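You operate a simulated robot arm through the tools that you are given. There is no shell and no other tool.

You run a simulated robot arm. Do the job below in one go: nothing can be reset, and whatever is moved stays where it is left.

JOB
Wipe the smear off the fixed pane, then shut and lock the window.
Fine: use the white pad and put it back; slide the fly screen back over the fixed pane. What is to be rubbed or washed off counts as gone when no trace of it is left.

It is judged by the outcome, as a careful person would: the job done as asked, and still so three seconds after it is handed in. It fails if anything else is knocked over, pushed out of place, dropped, spilled or broken.

ROBOT AND FRAMES
A 6-joint arm with a two-finger parallel gripper, fixed in place. Base frame: the origin is at the foot of the arm, x ahead of it, y to its left, z up. Lengths are in cm, angles in degrees, forces in N, time in s.
With the tool pointing down near the work surface it reaches from about 44 to 86 cm from the base axis. Its first joint turns from -115.0 to 115.0 degrees. Payload 4.2 kg.
Tool frame: the origin (TCP) lies between the finger pads and is the grasp point; the fingertips stand 2.3 cm ahead of it; z points along the fingers, y is the line along which they close. The gripper opens to 9.4 cm. The fingers are 3.8 cm wide and 1 cm thick; the gripper's body (5.4 by 9.6 cm) begins 3.9 cm behind the TCP.
Orientation is told as [roll, pitch, yaw] about the base's x, y, z axes, in that order, counted from this pose: with the fingers straight down and closing along the base's y, the tool's x points along the base's -x, its y along +y and its z along -z.

CONTROLS
- The arm moves only by the tool arm_command. Its argument "rows" is a list of rows, each a list of 6 numbers: the shift along the tool's x, y, z in cm, then the turn, a rotation vector about the tool's x, y, z in degrees. In form: [[x, y, z, ax, ay, az], ...]. A call has 1 to 20 rows; each row shifts and turns the commanded pose from where the row before left it, along the tool's axes as they then stand. "hand" is the gripper command, from -1 (shut) to 1 (fully open), values between in proportion, set as the call begins (left out, the last holds). Rows are played at 5 a second. More than 5 cm and 8.6 degrees between two rows, or a gripper value outside its range, and nothing of the call is played. A pose out of reach is approached as far as the arm can. The call stops where the force on the tool passes 70 N (or 10 N more than at its start, if that is more) or the arm is blocked; 0.2 s more then pass. The fingers move at their own pace (about 10.8 cm/s each) and stop on an object; they squeeze with about 29 N. The grip force told is the motor's: it shows also when the fingers shut on nothing. Time passes only in rows, and 0.2 s behind the last, so rows that do not move let the fingers close. The reply holds the time, the measured pose of the TCP, the force on the tool along the base axes, the opening and the grip force, in the units named above and with some noise, with the torque about the TCP (base axes, N m) and any sound that the robot's microphone picked up.
- Cameras (640 x 400 px; columns grow to the right, rows downward): "scene" is fixed at [39.79, -64.81, 182.97]; the picture's right is [0.87, -0.49, 0.00], its down [-0.27, -0.48, -0.84] and it looks along [0.41, 0.73, -0.55] (base axes); focal length 316 px, centre (320, 200). "wrist" rides on the gripper at [8.6, 1.6, -7.5] in the tool frame; the picture's right is [-0.18, 0.98, 0.00], its down [-0.58, -0.11, -0.81] and it looks along [-0.79, -0.15, 0.59] (tool axes); focal length 243 px, centre (320, 200). There is no depth. A picture from a camera that has moved, and an enlarged one, comes with that camera's place and axes in the base frame and with its lens.
- snapshot(camera): a new picture of that camera. It takes no simulated time.
- move_column(by): slides the trunk up (or, below 0, down) by that many cm; the arm rides with it, the base frame stays. It gives what a move gives, with no picture.
- zoom(camera, box): a new picture of the part [left, top, right, bottom] of that camera's present view, enlarged. It takes no simulated time.
- close_job(): hands the job in; it is judged then, once.

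Nothing tells you positions but the pictures and the camera data. Unless the task says otherwise, let go and move clear before handing in.

The tools are called after ">>>" as a command line: name --pt "numbers of a row" for each row, then --argument value for the rest, lists and objects as JSON in quotes. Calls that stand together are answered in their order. arm_command: Moves the arm, as the interface text tells. Its arguments: {"type":"object","properties":{"rows":{"type":"array","items":{"type":"array","items":{"type":"number"}}},"hand":{"type":"number"}},"required":["rows"]} The other tools are called the same way: move_column (by) slides the trunk up or down; snapshot (camera) takes a picture; zoom (camera, box) takes an enlarged picture of a part of a camera's view; close_job () hands the job in.

At the start:

```text
time_s: 0.0
tool_pos: [41.88, 12.02, 157.99]
ee_rot: [0.0, 0.0, 0.1]
contact_force: [-0.1, 0.1, -0.6]
ft_torque: [0.05, 0.0, 0.01]
opening: 9.38
finger_force: 0.1
trunk travel left (down, up): [-92.5, 6.5]
```

scene: 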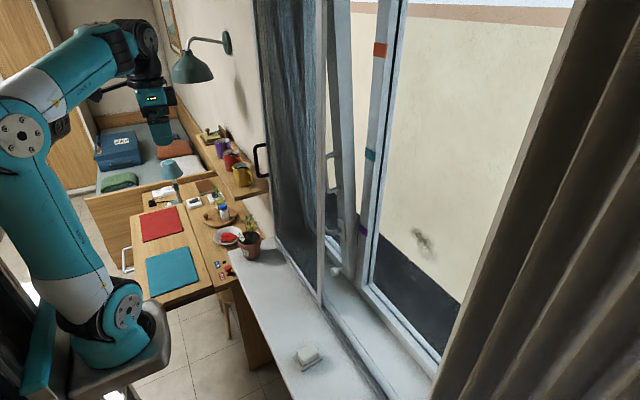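
wrist: 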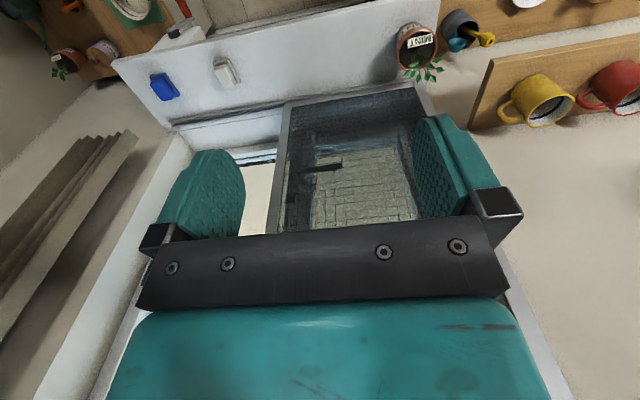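

I see a window ahead of the arm with a fly screen, an open sash and a smear on the fixed pane; a white pad seems to lie on the sill. I'll take closer pictures first before moving.

>>> zoom --camera "scene" --box '[240, 0, 480, 150]'

>>> zoom --camera "scene" --box '[200, 200, 480, 400]'

>>> zoom --camera "wrist" --box '[100, 20, 460, 245]'

>>> zoom --camera "scene" --box '[280, 100, 480, 300]'

```text
2.67 times, centred on (360, 75) of scene
camera zoom: at [39.79, -64.81, 182.97], right [0.87, -0.49, 0.0], down [-0.27, -0.48, -0.84], along [0.41, 0.73, -0.55], focal length 843 px, centre (213, 533)
```

zoom: 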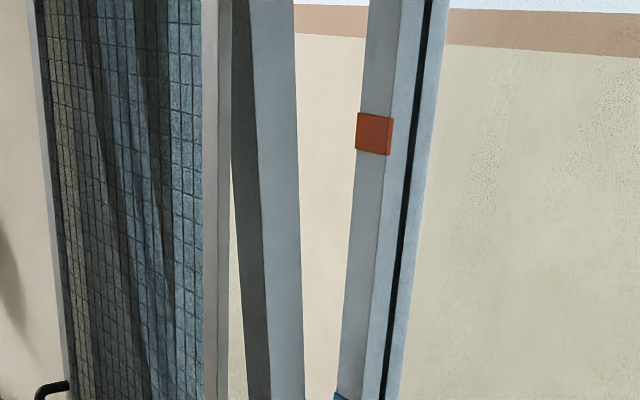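

```text
2.00 times, centred on (340, 300) of scene
camera zoom: at [39.79, -64.81, 182.97], right [0.87, -0.49, 0.0], down [-0.27, -0.48, -0.84], along [0.41, 0.73, -0.55], focal length 632 px, centre (280, 0)
```

zoom: 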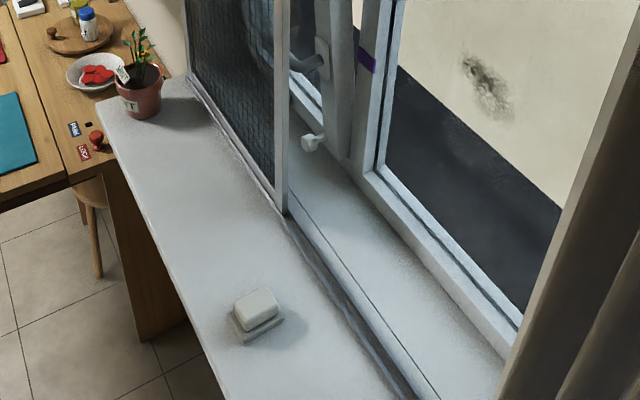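

```text
1.78 times, centred on (280, 132) of wrist
camera zoom: at [33.21, 13.77, 165.56], right [0.18, 0.98, 0.0], down [0.58, -0.11, 0.81], along [0.79, -0.15, -0.59], focal length 431 px, centre (391, 320)
```

zoom: 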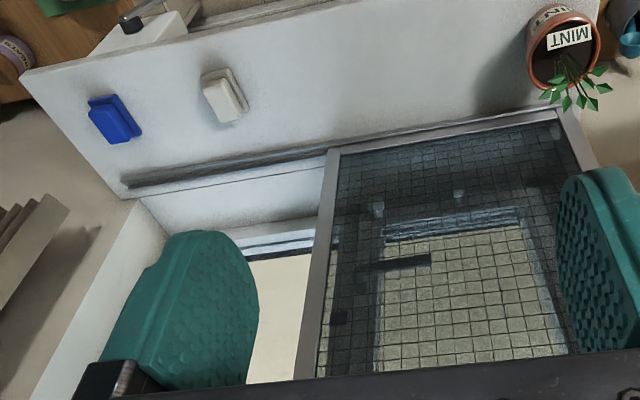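

```text
2.00 times, centred on (380, 200) of scene
camera zoom: at [39.79, -64.81, 182.97], right [0.87, -0.49, 0.0], down [-0.27, -0.48, -0.84], along [0.41, 0.73, -0.55], focal length 632 px, centre (200, 200)
```

zoom: 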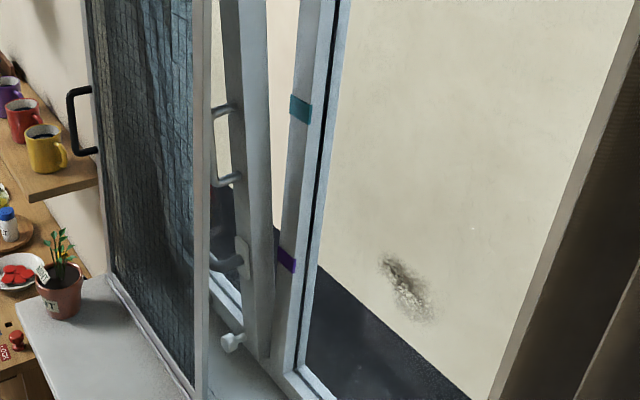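

The pad looks to be near (62,-19,96), the screen at x≈74 spanning y≈-5..36, and the pane near x≈90. I'll lower the trunk for a better wrist view of pads, sash and handle.

>>> move_column --by -20

>>> snapshot --camera "wrist"

>>> snapshot --camera "scene"

```text
time_s: 2.2
tool_pos: [41.78, 11.97, 138.08]
ee_rot: [0.0, 0.0, 0.1]
contact_force: [0.3, -0.9, -0.1]
ft_torque: [0.03, -0.03, 0.01]
opening: 9.41
finger_force: 0.0
trunk travel left (down, up): [-72.5, 26.5]
```

```text
taken
camera wrist: at [33.21, 13.77, 145.57], right [0.18, 0.98, 0.0], down [0.58, -0.11, 0.81], along [0.79, -0.15, -0.59], focal length 243 px, centre (320, 200)
```

wrist: 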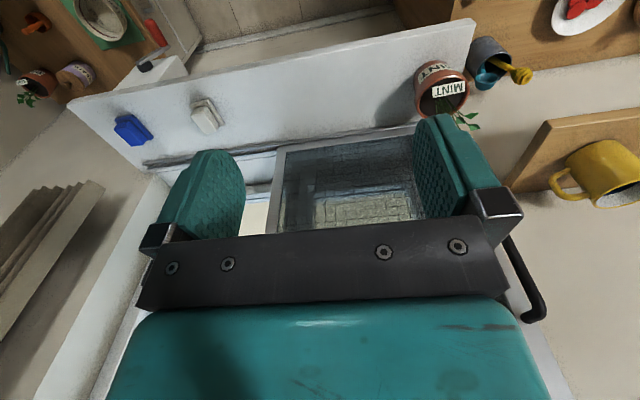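

```text
taken
```

scene: 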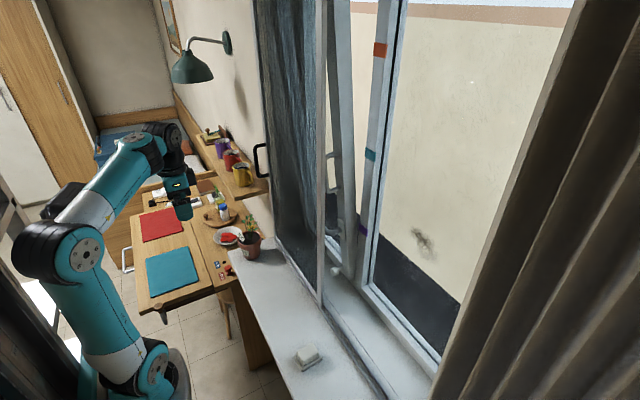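

The screen, both pads and the mint pot are visible. I'll pitch the tool up to look level at the sash and pane.

>>> arm_command --pt "0 0 0 0 -8 0" --pt "0 0 0 0 -8 0" --pt "0 0 0 0 -8 0" --pt "0 0 0 0 -8 0" --pt "0 0 0 0 -8 0"

>>> snapshot --camera "wrist"

>>> snapshot --camera "scene"

```text
time_s: 3.4
tool_pos: [41.01, 14.83, 145.26]
ee_rot: [-1.0, -31.1, 0.6]
contact_force: [0.6, -0.8, -0.4]
ft_torque: [0.02, 0.02, 0.01]
opening: 9.4
finger_force: 0.0
out of reach, approached as far as the arm can: row 1, 2, 3, 4, 5
trunk travel left (down, up): [-72.5, 26.5]
```

```text
taken
camera wrist: at [29.83, 16.51, 147.16], right [0.16, 0.98, 0.08], down [0.08, -0.09, 0.99], along [0.98, -0.15, -0.1], focal length 243 px, centre (320, 200)
```

wrist: 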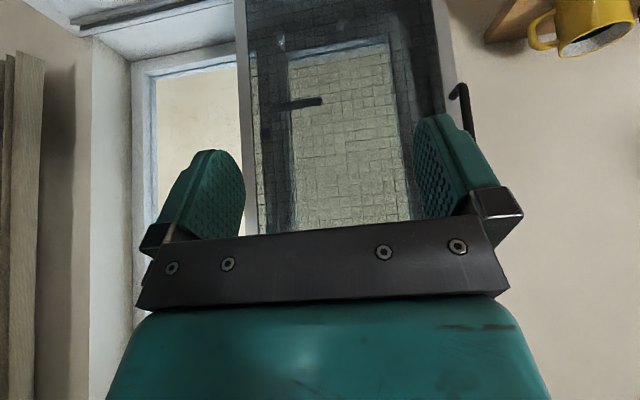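

```text
taken
```

scene: 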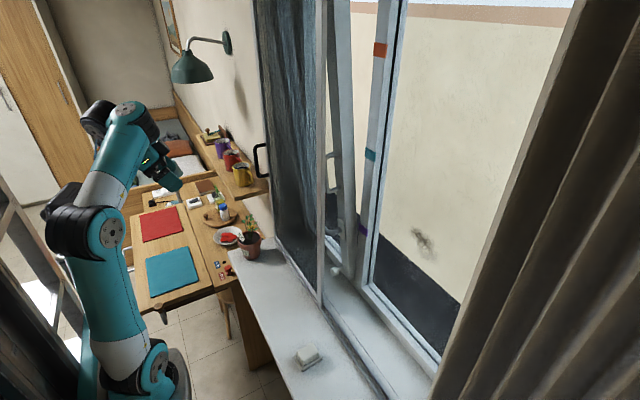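

The pose was too close in for that pitch, so I'll undo it and move out over the sill towards the white pad for a closer look.

>>> arm_command --pt "0 0 0 0 8 0" --pt "0 0 0 0 8 0" --pt "0 0 0 0 8 0" --pt "0 0 0 0 8 0" --pt "0 0 0 0 8 0"

```text
time_s: 4.6
tool_pos: [40.85, 14.64, 143.73]
ee_rot: [-0.9, 8.6, -0.3]
contact_force: [0.5, -0.2, -0.2]
ft_torque: [0.02, -0.04, -0.02]
opening: 9.41
finger_force: 0.1
out of reach, approached as far as the arm can: row 5
trunk travel left (down, up): [-72.5, 26.5]
```

>>> arm_command --pt "-2 0 0 0 -4.3 0" --pt "-2 0 0 0 -4.3 0" --pt "-1.4 -4.2 0 0 0 0" --pt "-1.4 -4.2 0 0 0 0" --pt "-1.4 -4.2 0 0 0 0" --pt "-1.4 -4.2 0 0 0 0" --pt "-1 -4.2 0 0 0 0" --pt "-1 -4.2 0 0 0 0" --pt "-1 -4.2 0 0 0 0" --pt "-1 -4.2 0 0 0 0"

>>> snapshot --camera "wrist"

>>> snapshot --camera "scene"

```text
time_s: 6.6
tool_pos: [53.76, -15.13, 143.76]
ee_rot: [-1.0, -0.8, -1.0]
contact_force: [2.8, 0.7, -3.1]
ft_torque: [-0.1, -0.12, -0.13]
opening: 9.43
finger_force: 0.1
trunk travel left (down, up): [-72.5, 26.5]
stopped in row 10: the force on the tool passed its limit at 89 N (the readings are from after the stop); the commanded pose is now the measured one
```

```text
taken
camera wrist: at [45.11, -13.18, 151.27], right [0.2, 0.98, -0.02], down [0.57, -0.1, 0.82], along [0.8, -0.17, -0.58], focal length 243 px, centre (320, 200)
```

wrist: 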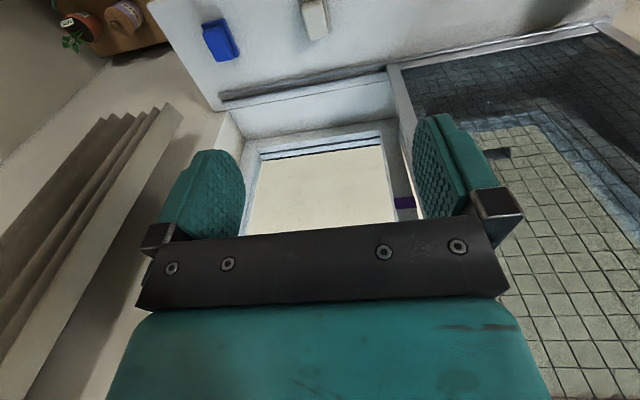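

```text
taken
```

scene: 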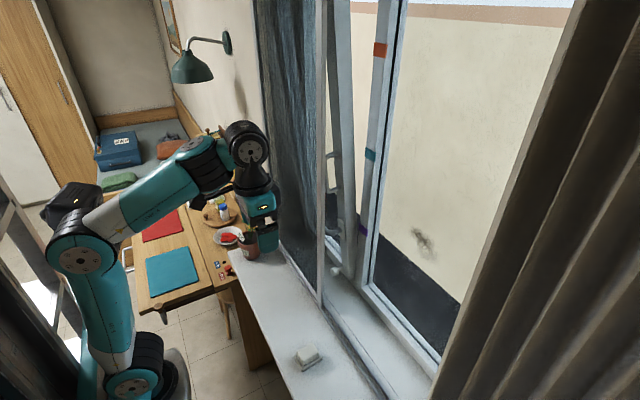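

The arm stopped on a force spike although nothing seems near the gripper; I'll test with a small slow sideways move.

>>> arm_command --pt "0 -0.5 0 0 0 0" --pt "0 -0.5 0 0 0 0"

>>> zoom --camera "scene" --box '[180, 80, 380, 280]'

```text
time_s: 7.2
tool_pos: [53.85, -16.39, 143.95]
ee_rot: [-1.0, -0.8, -1.0]
contact_force: [12.3, 11.3, -17.8]
ft_torque: [-1.46, -0.57, -1.39]
opening: 9.37
finger_force: 0.1
trunk travel left (down, up): [-72.5, 26.5]
```

```text
2.00 times, centred on (280, 180) of scene
camera zoom: at [39.79, -64.81, 182.97], right [0.87, -0.49, 0.0], down [-0.27, -0.48, -0.84], along [0.41, 0.73, -0.55], focal length 632 px, centre (400, 240)
```

zoom: 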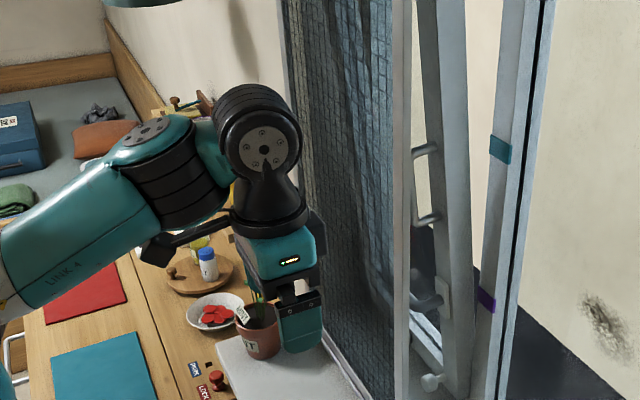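

The camera bracket appears to be touching the arm's own forearm because the wrist is high relative to the shoulder. I'll back off and lower the tool, which opens that angle.

>>> arm_command --pt "-0.5 1 1 0 0 0" --pt "-1 1 2 0 0 0" --pt "-1 0 3 0 0 0" --pt "-1 0 3 0 0 0" --pt "-1 0 3 0 0 0" --pt "0 0 3 0 0 0" --pt "0 0 3 0 0 0"

>>> snapshot --camera "scene"

>>> snapshot --camera "wrist"

```text
time_s: 8.8
tool_pos: [60.8, -14.68, 131.93]
ee_rot: [-0.9, -0.4, -1.2]
contact_force: [-0.9, 0.4, -0.9]
ft_torque: [0.02, -0.04, -0.01]
opening: 9.4
finger_force: 0.1
out of reach, approached as far as the arm can: row 5, 6, 7
trunk travel left (down, up): [-72.5, 26.5]
```

```text
taken
```

scene: 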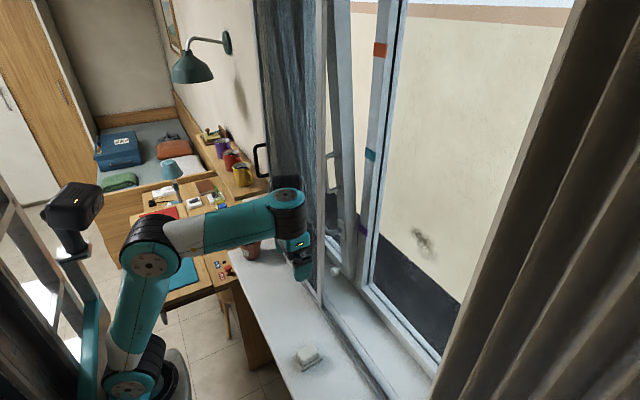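

```text
taken
camera wrist: at [52.14, -12.63, 139.4], right [0.2, 0.98, -0.01], down [0.57, -0.11, 0.81], along [0.79, -0.17, -0.58], focal length 243 px, centre (320, 200)
```

wrist: 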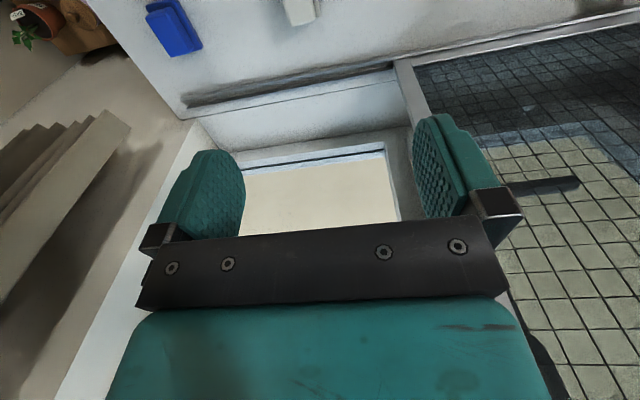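

The tool won't come lower at this trunk height, so I'll lower the trunk instead toward sill height.

>>> move_column --by -15

>>> snapshot --camera "wrist"

>>> snapshot --camera "scene"

```text
time_s: 10.6
tool_pos: [60.86, -14.61, 116.95]
ee_rot: [-0.9, -0.5, -1.2]
contact_force: [0.6, 0.5, 0.1]
ft_torque: [-0.01, 0.01, 0.03]
opening: 9.39
finger_force: 0.0
trunk travel left (down, up): [-57.5, 41.5]
```

```text
taken
camera wrist: at [52.11, -12.58, 124.44], right [0.2, 0.98, -0.01], down [0.57, -0.11, 0.81], along [0.79, -0.17, -0.58], focal length 243 px, centre (320, 200)
```

wrist: 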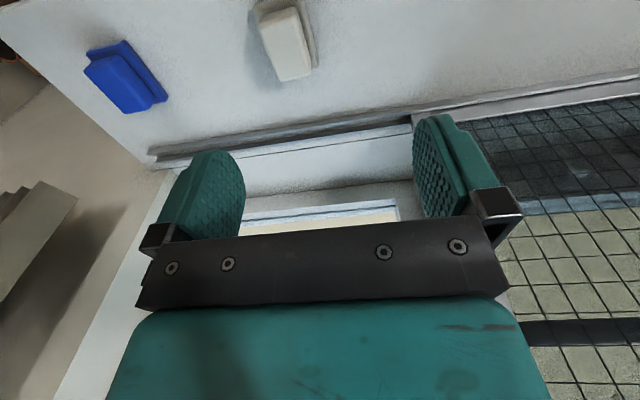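

```text
taken
```

scene: 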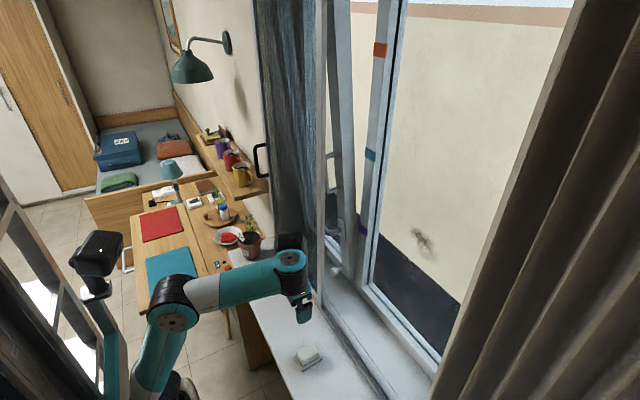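

Both pads are now clear; I'll zoom in on the white one to see its shape and orientation.

>>> zoom --camera "wrist" --box '[220, 0, 360, 88]'

>>> zoom --camera "scene" --box '[280, 330, 340, 390]'

>>> zoom --camera "wrist" --box '[60, 20, 200, 130]'

```text
4.55 times, centred on (290, 44) of wrist
camera zoom: at [52.11, -12.58, 124.44], right [0.2, 0.98, -0.01], down [0.57, -0.11, 0.81], along [0.79, -0.17, -0.58], focal length 1103 px, centre (456, 909)
```

zoom: 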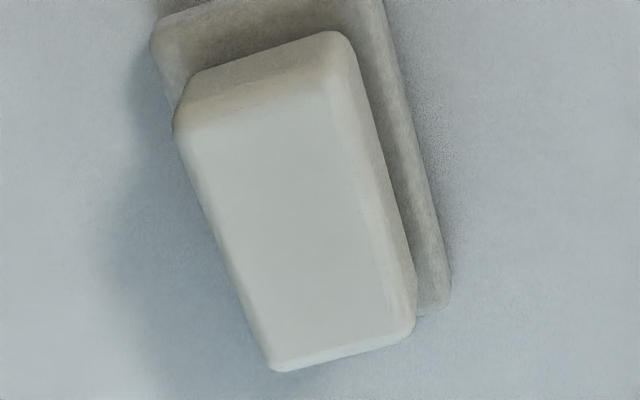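

```text
6.67 times, centred on (310, 360) of scene
camera zoom: at [39.79, -64.81, 182.97], right [0.87, -0.49, 0.0], down [-0.27, -0.48, -0.84], along [0.41, 0.73, -0.55], focal length 2108 px, centre (387, -867)
```

zoom: 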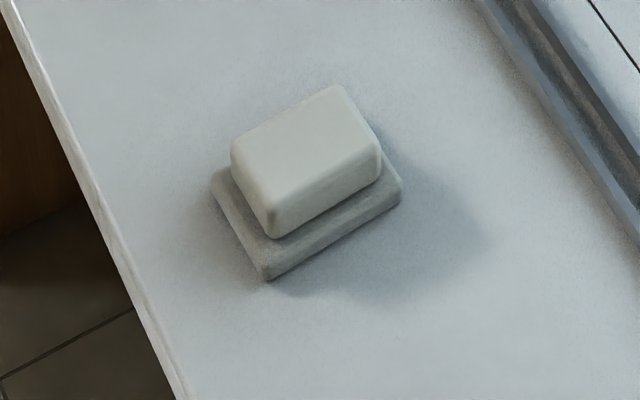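

```text
3.64 times, centred on (130, 75) of wrist
camera zoom: at [52.11, -12.58, 124.44], right [0.2, 0.98, -0.01], down [0.57, -0.11, 0.81], along [0.79, -0.17, -0.58], focal length 882 px, centre (1011, 654)
```

zoom: 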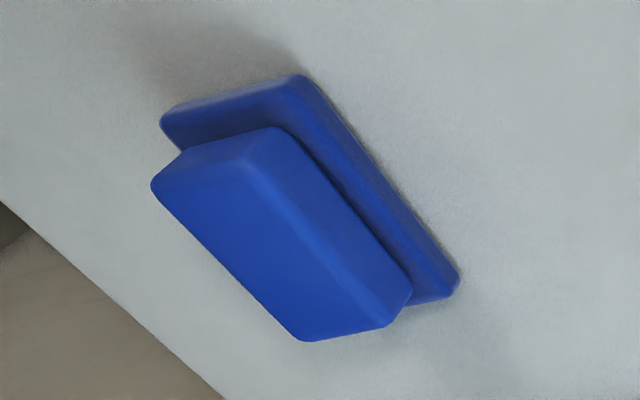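

The white pad is a block (≈5.3×3.2 cm, long axis along x) on a wider plate, centred about (62.3,-18.45), top near z=98. I'll line the gripper up above it and check reach.

>>> arm_command --pt "-0.7 -1.9 0 -0.9 0.5 -1.2" --pt "-0.74 -1.94 0 0 0 0" --pt "0 0 0 0 0 0"

```text
time_s: 11.4
tool_pos: [62.35, -18.35, 116.97]
ee_rot: [0.0, 0.0, 0.0]
contact_force: [-0.9, 0.3, -0.6]
ft_torque: [0.04, 0.0, 0.01]
opening: 9.4
finger_force: 0.0
trunk travel left (down, up): [-57.5, 41.5]
```

>>> move_column --by -12

>>> snapshot --camera "wrist"

>>> zoom --camera "scene" --box '[220, 250, 380, 400]'

```text
time_s: 12.9
tool_pos: [62.27, -18.34, 104.95]
ee_rot: [0.0, 0.0, 0.1]
contact_force: [1.2, -1.1, 1.0]
ft_torque: [0.0, -0.01, -0.01]
opening: 9.39
finger_force: 0.1
trunk travel left (down, up): [-45.5, 53.5]
```

```text
taken
camera wrist: at [53.65, -16.64, 112.49], right [0.18, 0.98, 0.0], down [0.58, -0.11, 0.81], along [0.79, -0.15, -0.59], focal length 243 px, centre (320, 200)
```

wrist: 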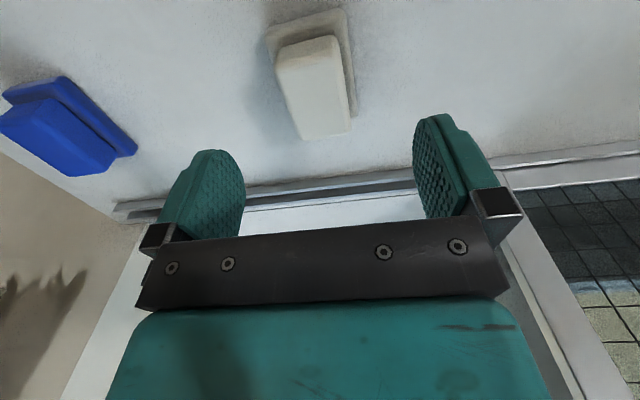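

```text
2.67 times, centred on (300, 325) of scene
camera zoom: at [39.79, -64.81, 182.97], right [0.87, -0.49, 0.0], down [-0.27, -0.48, -0.84], along [0.41, 0.73, -0.55], focal length 843 px, centre (373, -133)
```

zoom: 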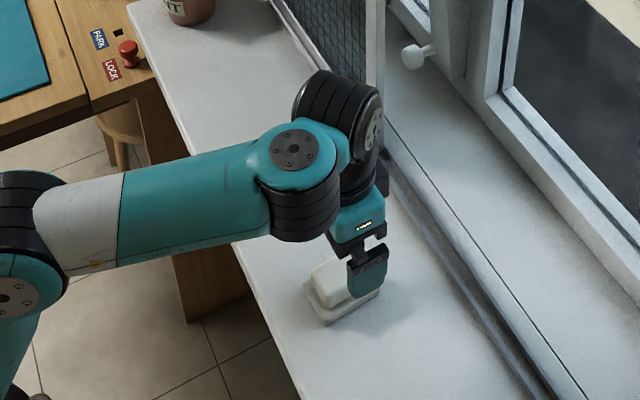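

>>> zoom --camera "wrist" --box '[230, 0, 390, 150]'

>>> zoom --camera "scene" --box '[200, 240, 260, 290]'

```text
2.67 times, centred on (310, 75) of wrist
camera zoom: at [53.65, -16.64, 112.49], right [0.18, 0.98, 0.0], down [0.58, -0.11, 0.81], along [0.79, -0.15, -0.59], focal length 647 px, centre (347, 533)
```

zoom: 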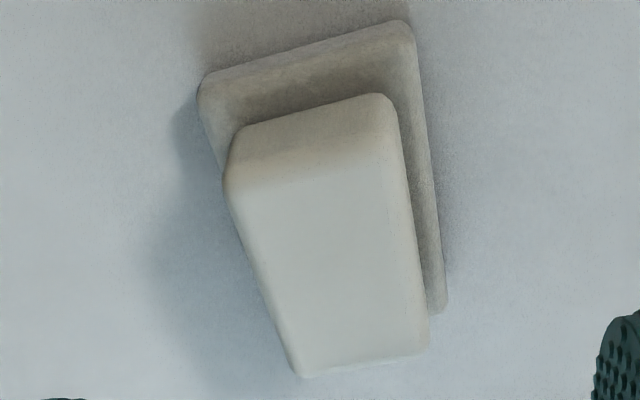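

```text
8.00 times, centred on (230, 265) of scene
camera zoom: at [39.79, -64.81, 182.97], right [0.87, -0.49, 0.0], down [-0.27, -0.48, -0.84], along [0.41, 0.73, -0.55], focal length 2530 px, centre (1040, -320)
```

zoom: 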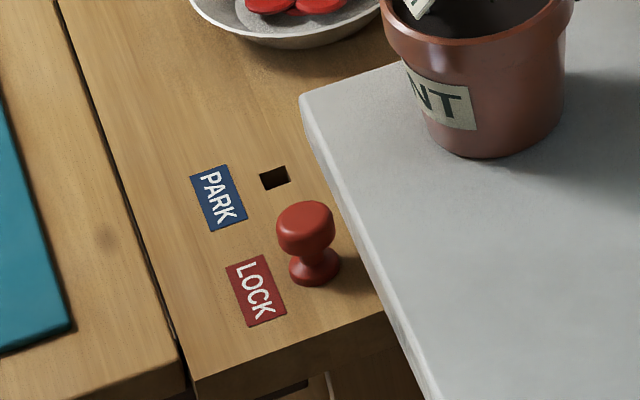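

The red PARK/LOCK peg is on the desk and looks unrelated. The pad is centred at about (62.4,-18.5), which the gripper is over; now descending in small steps.

>>> arm_command --pt "-0.1 -0.1 1 0 0 0" --pt "0 0 1 0 0 0" --pt "0 0 1 0 0 0"

```text
time_s: 13.7
tool_pos: [62.97, -18.63, 103.1]
ee_rot: [0.0, 0.2, 0.0]
contact_force: [0.5, -0.6, -0.5]
ft_torque: [0.0, 0.02, -0.02]
opening: 9.42
finger_force: 0.1
out of reach, approached as far as the arm can: row 2, 3
trunk travel left (down, up): [-45.5, 53.5]
```

>>> arm_command --pt "0.55 0.1 -1.2 0 -0.2 0" --pt "0 0 0 0 0 0"

```text
time_s: 14.3
tool_pos: [62.38, -18.55, 104.4]
ee_rot: [0.0, -0.2, 0.0]
contact_force: [-0.3, 0.1, 1.2]
ft_torque: [0.01, 0.01, 0.0]
opening: 9.42
finger_force: 0.1
trunk travel left (down, up): [-45.5, 53.5]
```

>>> move_column --by -5

>>> zoom --camera "scene" --box '[270, 300, 350, 380]'

>>> snapshot --camera "wrist"

```text
time_s: 15.2
tool_pos: [62.26, -18.52, 99.36]
ee_rot: [0.0, -0.2, 0.1]
contact_force: [-0.6, 0.2, -0.1]
ft_torque: [-0.02, -0.01, 0.0]
opening: 9.41
finger_force: 0.1
trunk travel left (down, up): [-40.5, 58.5]
```

```text
5.00 times, centred on (310, 340) of scene
camera zoom: at [39.79, -64.81, 182.97], right [0.87, -0.49, 0.0], down [-0.27, -0.48, -0.84], along [0.41, 0.73, -0.55], focal length 1581 px, centre (370, -500)
```

zoom: 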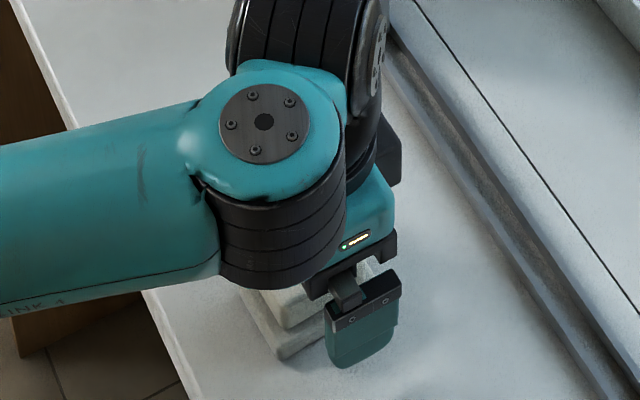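

```text
taken
camera wrist: at [53.74, -16.76, 106.88], right [0.18, 0.98, 0.0], down [0.58, -0.11, 0.81], along [0.79, -0.15, -0.59], focal length 243 px, centre (320, 200)
```

wrist: 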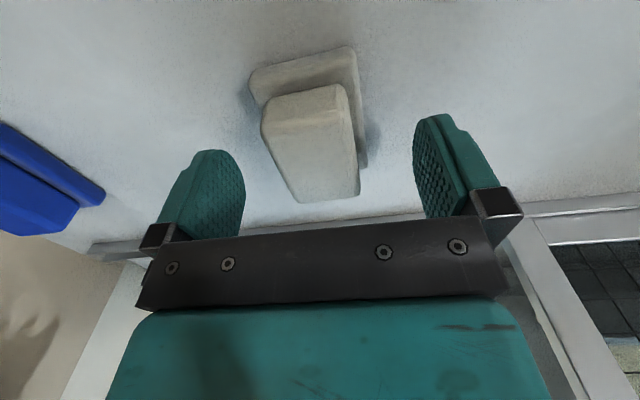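

The pad is centred between the fingers. I'll go down slightly more with the trunk, then close.

>>> move_column --by -0.8

>>> zoom --camera "wrist" --box '[180, 50, 480, 240]'

```text
time_s: 15.8
tool_pos: [62.47, -18.59, 98.65]
ee_rot: [0.0, -0.2, 0.0]
contact_force: [0.5, -0.9, 0.4]
ft_torque: [0.02, 0.0, 0.02]
opening: 9.38
finger_force: 0.0
trunk travel left (down, up): [-39.7, 59.3]
```

```text
2.11 times, centred on (330, 145) of wrist
camera zoom: at [53.74, -16.76, 106.08], right [0.18, 0.98, 0.0], down [0.58, -0.11, 0.81], along [0.79, -0.15, -0.59], focal length 511 px, centre (299, 316)
```

zoom: 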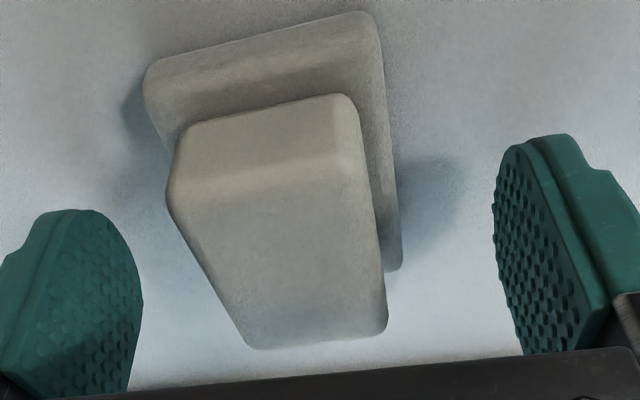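

>>> arm_command --pt "0 0 0 0 0 0" --pt "0 0 0 0 0 0" --pt "0 0 0 0 0 0" --pt "0 0 0 0 0 0" --hand -1

>>> snapshot --camera "wrist"

>>> zoom --camera "scene" --box '[270, 310, 350, 390]'

```text
time_s: 16.8
tool_pos: [62.44, -18.42, 98.68]
ee_rot: [0.1, -0.2, 0.1]
contact_force: [-1.2, -0.1, 1.2]
ft_torque: [0.04, 0.02, 0.04]
opening: 5.0
finger_force: 29.1
trunk travel left (down, up): [-39.7, 59.3]
```

```text
taken
camera wrist: at [53.73, -16.76, 106.08], right [0.18, 0.98, 0.0], down [0.58, -0.11, 0.81], along [0.79, -0.15, -0.59], focal length 243 px, centre (320, 200)
```

wrist: 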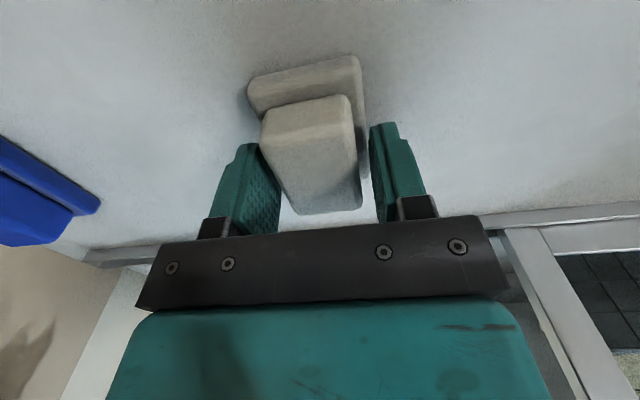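

```text
5.00 times, centred on (310, 350) of scene
camera zoom: at [39.79, -64.81, 182.97], right [0.87, -0.49, 0.0], down [-0.27, -0.48, -0.84], along [0.41, 0.73, -0.55], focal length 1581 px, centre (370, -550)
```

zoom: 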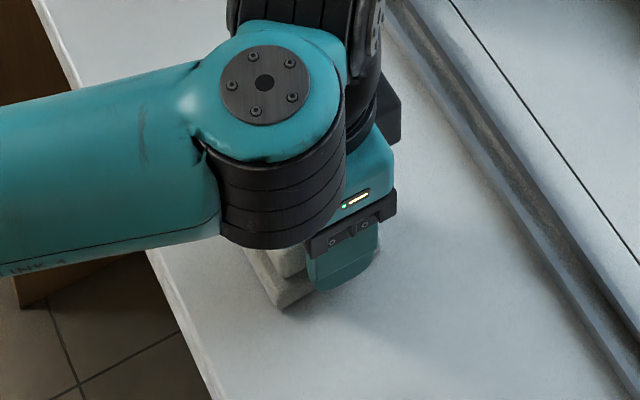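

The opening of 5.0 cm means the tips caught the plate, not the block. I'll open, rise about 0.8 cm, and close again on the block.

>>> arm_command --pt "0 0 0 0 0 0" --pt "0 0 0 0 0 0" --hand 0.5

>>> move_column --by 0.8

>>> arm_command --pt "0 0 0 0 0 0" --pt "0 0 0 0 0 0" --pt "0 0 0 0 0 0" --pt "0 0 0 0 0 0" --hand -1

>>> zoom --camera "wrist" --box '[180, 50, 480, 240]'

```text
time_s: 17.4
tool_pos: [62.5, -18.46, 98.55]
ee_rot: [0.1, -0.2, 0.0]
contact_force: [-0.4, -0.2, -0.5]
ft_torque: [-0.03, -0.01, 0.02]
opening: 7.05
finger_force: 0.0
trunk travel left (down, up): [-39.7, 59.3]
```

```text
time_s: 17.9
tool_pos: [62.41, -18.45, 99.51]
ee_rot: [0.0, -0.1, 0.1]
contact_force: [0.6, 0.0, -0.5]
ft_torque: [-0.01, -0.01, -0.01]
opening: 7.06
finger_force: 0.0
trunk travel left (down, up): [-40.5, 58.5]
```

```text
time_s: 18.9
tool_pos: [62.37, -18.55, 99.38]
ee_rot: [0.0, -0.1, 0.1]
contact_force: [0.7, 0.5, 1.7]
ft_torque: [0.06, 0.05, -0.05]
opening: 3.72
finger_force: 28.6
trunk travel left (down, up): [-40.5, 58.5]
```

```text
2.11 times, centred on (330, 145) of wrist
camera zoom: at [53.73, -16.75, 106.89], right [0.18, 0.98, 0.0], down [0.58, -0.11, 0.81], along [0.79, -0.15, -0.59], focal length 511 px, centre (299, 316)
```

zoom: 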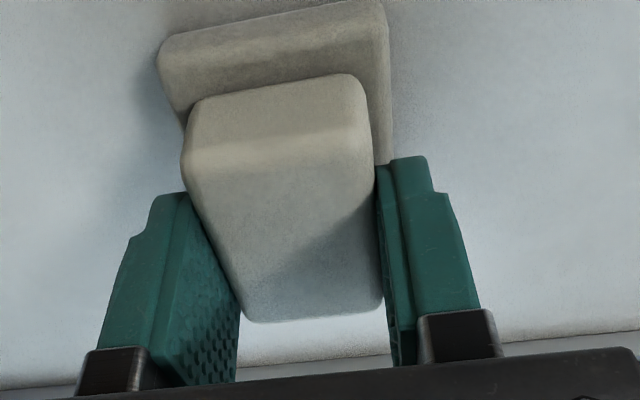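

The block is gripped (3.72 cm). Now I'll lift it with the trunk and check it comes along.

>>> move_column --by 12

>>> snapshot --camera "wrist"

>>> snapshot --camera "scene"

```text
time_s: 20.4
tool_pos: [62.32, -18.46, 111.36]
ee_rot: [0.0, -0.2, 0.1]
contact_force: [0.6, -0.9, -0.8]
ft_torque: [0.0, 0.01, 0.0]
opening: 3.74
finger_force: 28.5
trunk travel left (down, up): [-52.5, 46.5]
```

```text
taken
camera wrist: at [53.74, -16.76, 118.88], right [0.18, 0.98, 0.0], down [0.58, -0.11, 0.81], along [0.79, -0.15, -0.59], focal length 243 px, centre (320, 200)
```

wrist: 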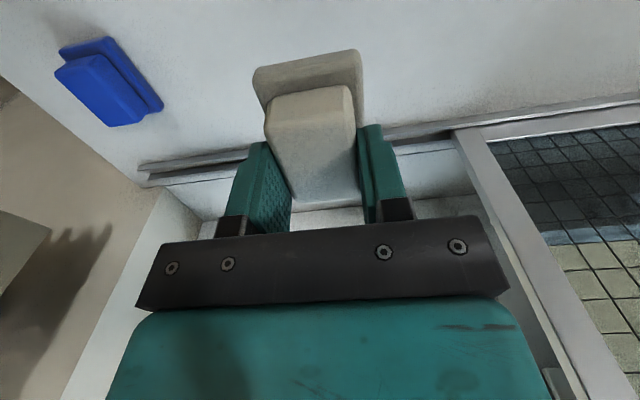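

```text
taken
```

scene: 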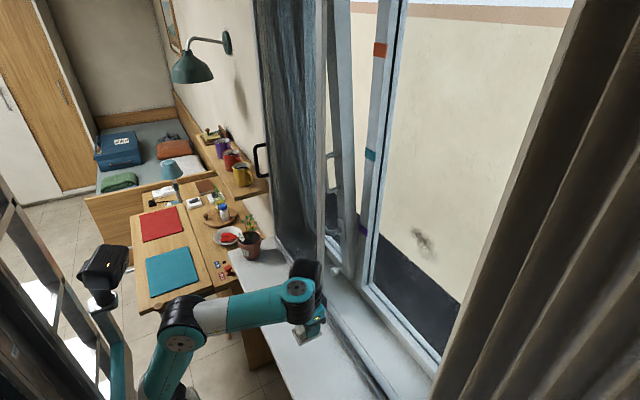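

Pad lifted cleanly. Next I'll look at the fixed pane's edges to place the smear accurately.

>>> zoom --camera "scene" --box '[340, 200, 480, 390]'

>>> zoom --camera "scene" --box '[395, 210, 455, 270]'

```text
2.11 times, centred on (410, 295) of scene
camera zoom: at [39.79, -64.81, 182.97], right [0.87, -0.49, 0.0], down [-0.27, -0.48, -0.84], along [0.41, 0.73, -0.55], focal length 666 px, centre (130, 0)
```

zoom: 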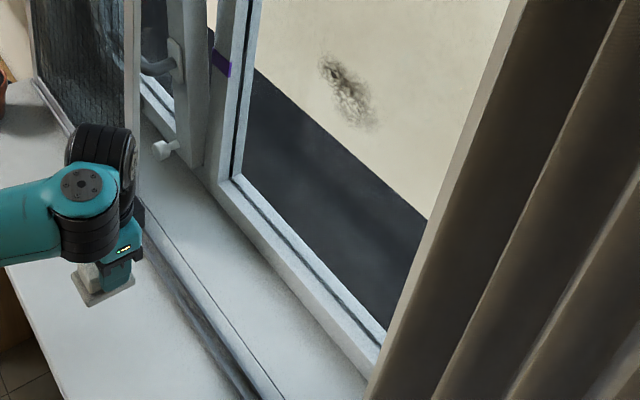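

```text
6.67 times, centred on (425, 240) of scene
camera zoom: at [39.79, -64.81, 182.97], right [0.87, -0.49, 0.0], down [-0.27, -0.48, -0.84], along [0.41, 0.73, -0.55], focal length 2108 px, centre (-380, -67)
```

zoom: 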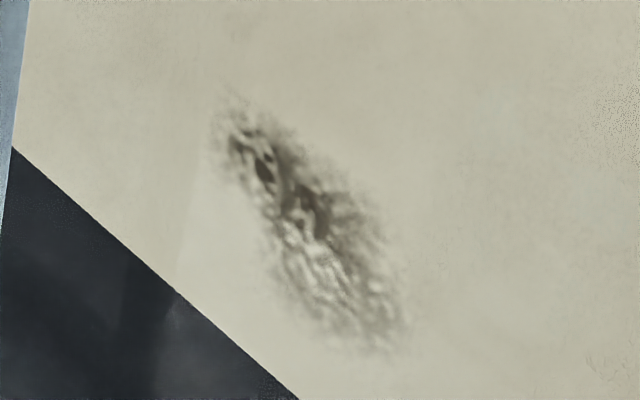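

The smear centres near (90,-26.4,132), spanning about y -32..-21, z 128..136. I'll shift to y≈-26, back off in x and then swing the tool to point at the pane about the wrist.

>>> arm_command --pt "2 -2.5 0 0 0 0" --pt "2 -2.5 0 0 0 0" --pt "2 -2.5 0 0 0 0" --pt "1 0 0 0 0 0" --pt "0 0 0 0 0 0"

```text
time_s: 21.6
tool_pos: [55.68, -26.11, 112.23]
ee_rot: [0.1, 0.0, 0.1]
contact_force: [0.2, 0.8, 0.0]
ft_torque: [0.0, -0.02, 0.03]
opening: 3.71
finger_force: 29.3
out of reach, approached as far as the arm can: row 3
trunk travel left (down, up): [-52.5, 46.5]
```

>>> arm_command --pt "-2.78 0 -0.195 0 -8 0" --pt "-2.78 0 -0.195 0 -8 0" --pt "-2.78 0 -0.195 0 -8 0" --pt "-2.78 0 -0.195 0 -8 0" --pt "-2.78 0 -0.195 0 -8 0" --pt "0 0 0 0 0 0"

>>> snapshot --camera "scene"

>>> snapshot --camera "wrist"

```text
time_s: 23.1
tool_pos: [71.13, -27.86, 123.1]
ee_rot: [0.0, -40.1, 0.2]
contact_force: [0.2, -0.1, -0.7]
ft_torque: [0.0, 0.04, -0.01]
opening: 3.73
finger_force: 28.7
out of reach, approached as far as the arm can: row 1, 2, 3, 4, 5
trunk travel left (down, up): [-52.5, 46.5]
```

```text
taken
```

scene: 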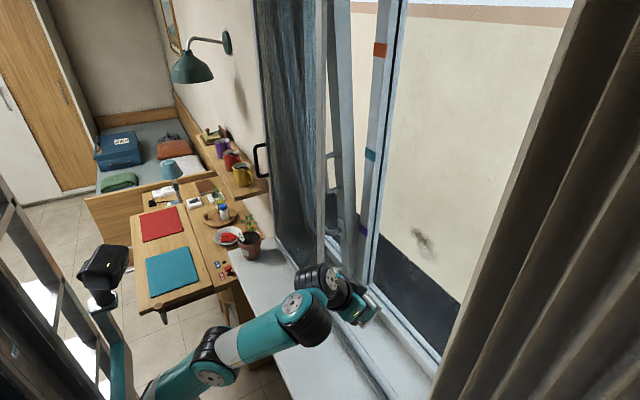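

```text
taken
camera wrist: at [59.77, -26.16, 123.3], right [0.14, 0.98, 0.12], down [-0.07, -0.11, 0.99], along [0.99, -0.14, 0.06], focal length 243 px, centre (320, 200)
```

wrist: 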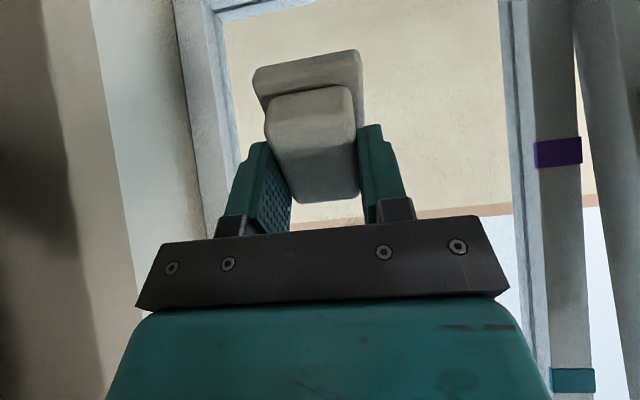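

>>> arm_command --pt "-1.39 0 -0.1 0 -8 0" --pt "-1.39 0 -0.1 0 -8 0" --pt "-1.39 0 -0.1 0 -8 0" --pt "-1.39 0 -0.1 0 -8 0" --pt "-1.39 0 -0.1 0 -8 0" --pt "-1.39 0 -0.1 0 -8 0" --pt "0 0 0 0 -2 0" --pt "0 0 0 0 0 0"

>>> snapshot --camera "scene"

>>> snapshot --camera "wrist"

```text
time_s: 24.9
tool_pos: [63.92, -35.05, 143.93]
ee_rot: [-162.3, -89.9, 162.4]
contact_force: [-0.6, -0.3, -0.9]
ft_torque: [-0.02, 0.0, 0.0]
opening: 3.75
finger_force: 29.1
out of reach, approached as far as the arm can: row 1, 2, 3, 4, 5, 6, 7
trunk travel left (down, up): [-52.5, 46.5]
```

```text
taken
```

scene: 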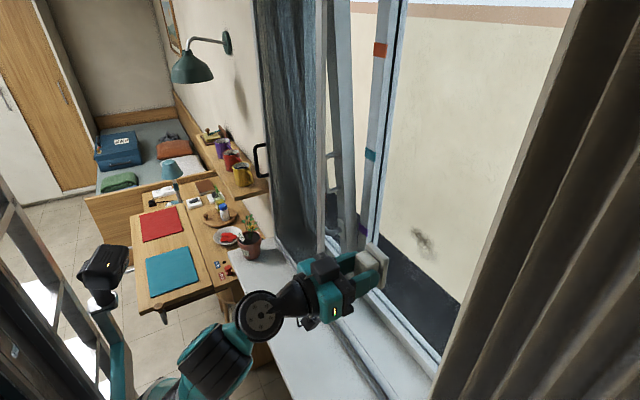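

```text
taken
camera wrist: at [56.58, -33.31, 135.39], right [0.0, 0.98, 0.18], down [-0.81, -0.11, 0.58], along [0.59, -0.15, 0.79], focal length 243 px, centre (320, 200)
```

wrist: 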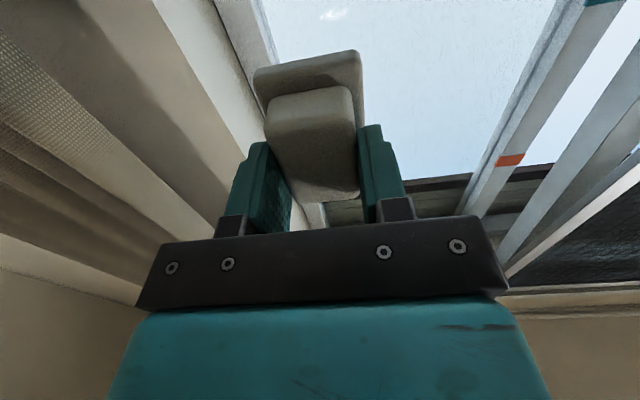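

The tool is now horizontal, facing the pane, but drifted up and toward -y. I'll move it in front of the smear, stopping short of the glass.

>>> arm_command --pt "2.4 1.7 2.6 0 0 0" --pt "2.4 1.7 2.6 0 0 0" --pt "2.4 1.7 2.6 0 0 0" --pt "2.4 1.7 2.6 0 0 0" --pt "2.4 1.7 2.6 0 0 0" --pt "0 0 0 0 0 0"

>>> snapshot --camera "scene"

>>> snapshot --camera "wrist"

```text
time_s: 26.2
tool_pos: [80.59, -30.31, 139.07]
ee_rot: [-143.2, -89.9, 143.5]
contact_force: [0.7, -0.3, 0.0]
ft_torque: [0.03, 0.02, -0.02]
opening: 3.74
finger_force: 28.7
out of reach, approached as far as the arm can: row 1, 2, 3, 4, 5
trunk travel left (down, up): [-52.5, 46.5]
```

```text
taken
```

scene: 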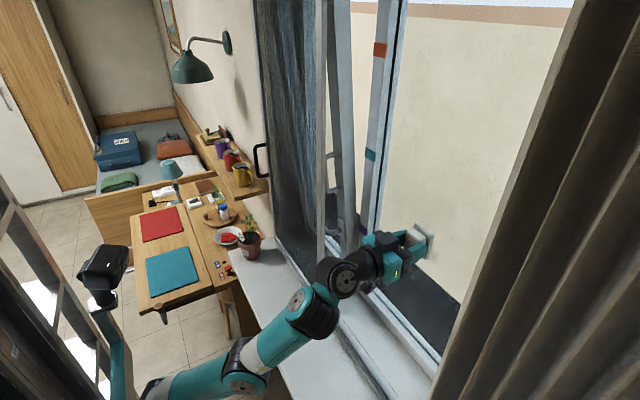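

```text
taken
camera wrist: at [73.07, -28.6, 130.56], right [0.0, 0.98, 0.18], down [-0.81, -0.11, 0.58], along [0.59, -0.15, 0.79], focal length 243 px, centre (320, 200)
```

wrist: 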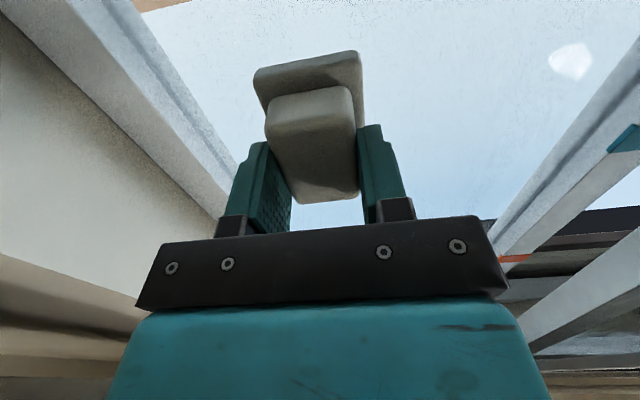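

It's still limited from going lower, so I'll lower the trunk in two steps while watching clearance.

>>> move_column --by -6

>>> snapshot --camera "scene"

```text
time_s: 27.2
tool_pos: [80.5, -30.4, 133.17]
ee_rot: [-145.6, -90.0, 145.8]
contact_force: [-0.2, 0.4, 0.1]
ft_torque: [0.01, -0.01, 0.01]
opening: 3.75
finger_force: 29.5
trunk travel left (down, up): [-46.5, 52.5]
```

```text
taken
```

scene: 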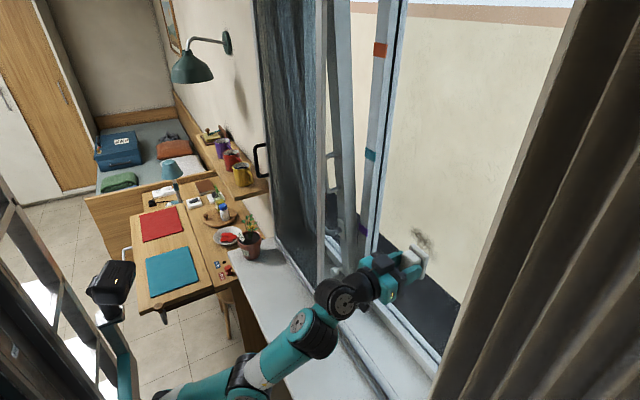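

>>> move_column --by -5

>>> zoom --camera "scene" --box '[340, 200, 480, 330]'

>>> snapshot --camera "wrist"

```text
time_s: 28.2
tool_pos: [80.53, -30.37, 128.06]
ee_rot: [-146.1, -89.9, 146.3]
contact_force: [0.0, -0.1, 0.3]
ft_torque: [-0.01, -0.01, -0.01]
opening: 3.76
finger_force: 29.5
trunk travel left (down, up): [-41.5, 57.5]
```

```text
3.08 times, centred on (410, 265) of scene
camera zoom: at [39.79, -64.81, 182.97], right [0.87, -0.49, 0.0], down [-0.27, -0.48, -0.84], along [0.41, 0.73, -0.55], focal length 973 px, centre (43, 0)
```

zoom: 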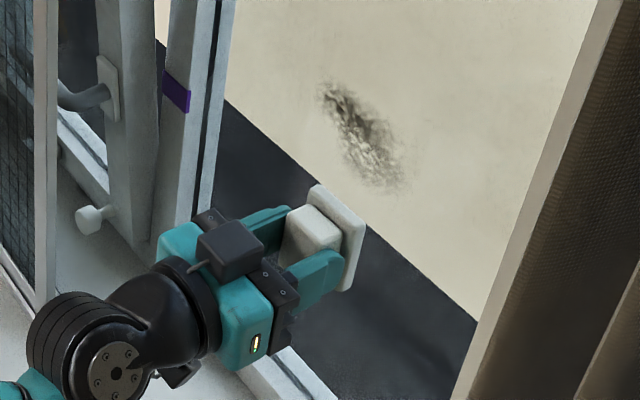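

```text
taken
camera wrist: at [73.04, -28.62, 119.57], right [0.0, 0.98, 0.18], down [-0.81, -0.11, 0.58], along [0.59, -0.15, 0.79], focal length 243 px, centre (320, 200)
```

wrist: 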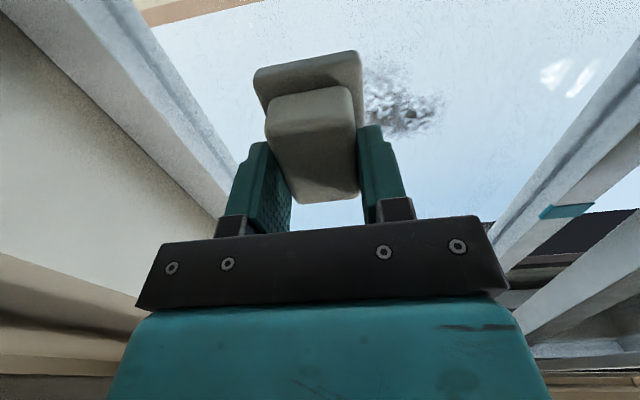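

The smear is now visible beside the pad in both views, at about y=-25.5, z=131.5. I'll move in line with it.

>>> arm_command --pt "-1.5 2 0 0 0 0" --pt "-1.5 2.3 0 0 0 0" --pt "-0.8 0 1 0 0 0" --pt "0 0 1 0 0 0" --pt "0 0 0 0 0 0"

>>> zoom --camera "scene" --box '[340, 180, 480, 310]'

>>> snapshot --camera "wrist"

```text
time_s: 29.4
tool_pos: [81.11, -26.04, 130.61]
ee_rot: [-122.4, -89.9, 122.5]
contact_force: [-0.5, 0.0, 0.3]
ft_torque: [0.0, -0.01, 0.0]
opening: 3.72
finger_force: 29.6
out of reach, approached as far as the arm can: row 3, 4
trunk travel left (down, up): [-41.5, 57.5]
```

```text
3.08 times, centred on (410, 245) of scene
camera zoom: at [39.79, -64.81, 182.97], right [0.87, -0.49, 0.0], down [-0.27, -0.48, -0.84], along [0.41, 0.73, -0.55], focal length 973 px, centre (43, 62)
```

zoom: 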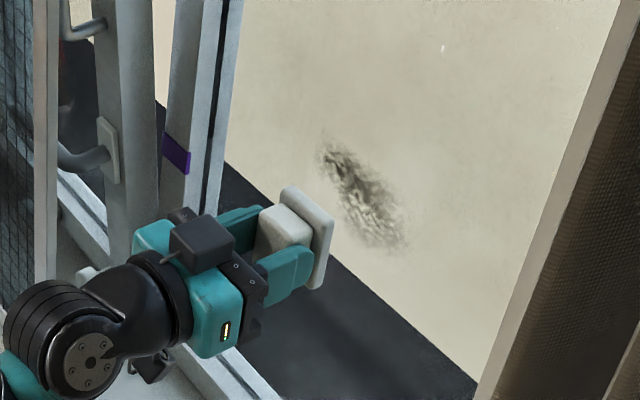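

```text
taken
camera wrist: at [73.65, -24.23, 122.09], right [0.0, 0.98, 0.18], down [-0.81, -0.11, 0.58], along [0.59, -0.15, 0.79], focal length 243 px, centre (320, 200)
```

wrist: 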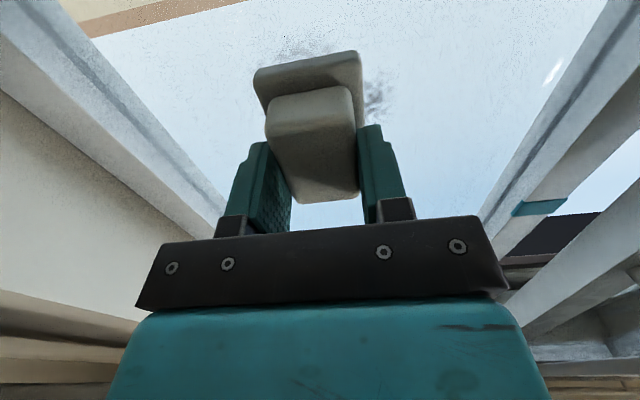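

>>> arm_command --pt "0 0 0.5 0 0 0" --pt "0 0 0.5 0 0 0" --pt "0 0 0 0 0 0"

```text
time_s: 30.2
tool_pos: [81.79, -25.97, 130.24]
ee_rot: [-164.7, -89.9, 164.8]
contact_force: [0.2, -0.1, -0.5]
ft_torque: [0.02, -0.03, -0.04]
opening: 3.74
finger_force: 29.3
out of reach, approached as far as the arm can: row 1
trunk travel left (down, up): [-41.5, 57.5]
```

The arm appears to be nearly straight-elbowed, so the trunk is too low for this height. I'll pull the tool back from the pane a little to bend the elbow, then raise the trunk.

>>> arm_command --pt "0 0 -1 0 0 0" --pt "0 0 -1 0 0 0" --pt "0 0 -1 0 0 0" --pt "0 0 -1 0 0 0" --pt "0 0 0 0 0 0"

>>> snapshot --camera "scene"

```text
time_s: 31.4
tool_pos: [77.93, -25.92, 130.5]
ee_rot: [-136.3, -90.0, 136.6]
contact_force: [-0.2, 0.0, -0.3]
ft_torque: [-0.02, 0.01, -0.02]
opening: 3.74
finger_force: 28.9
trunk travel left (down, up): [-41.5, 57.5]
```

```text
taken
```

scene: 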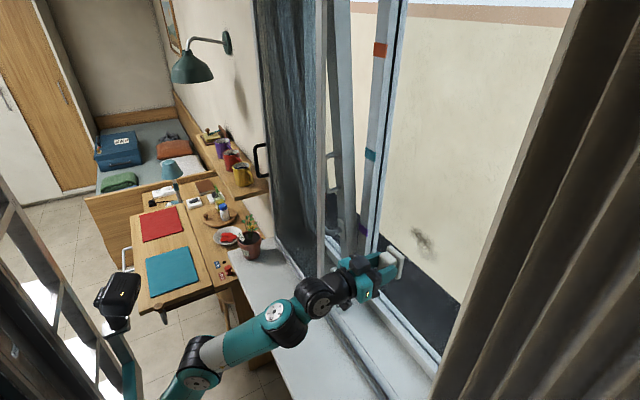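

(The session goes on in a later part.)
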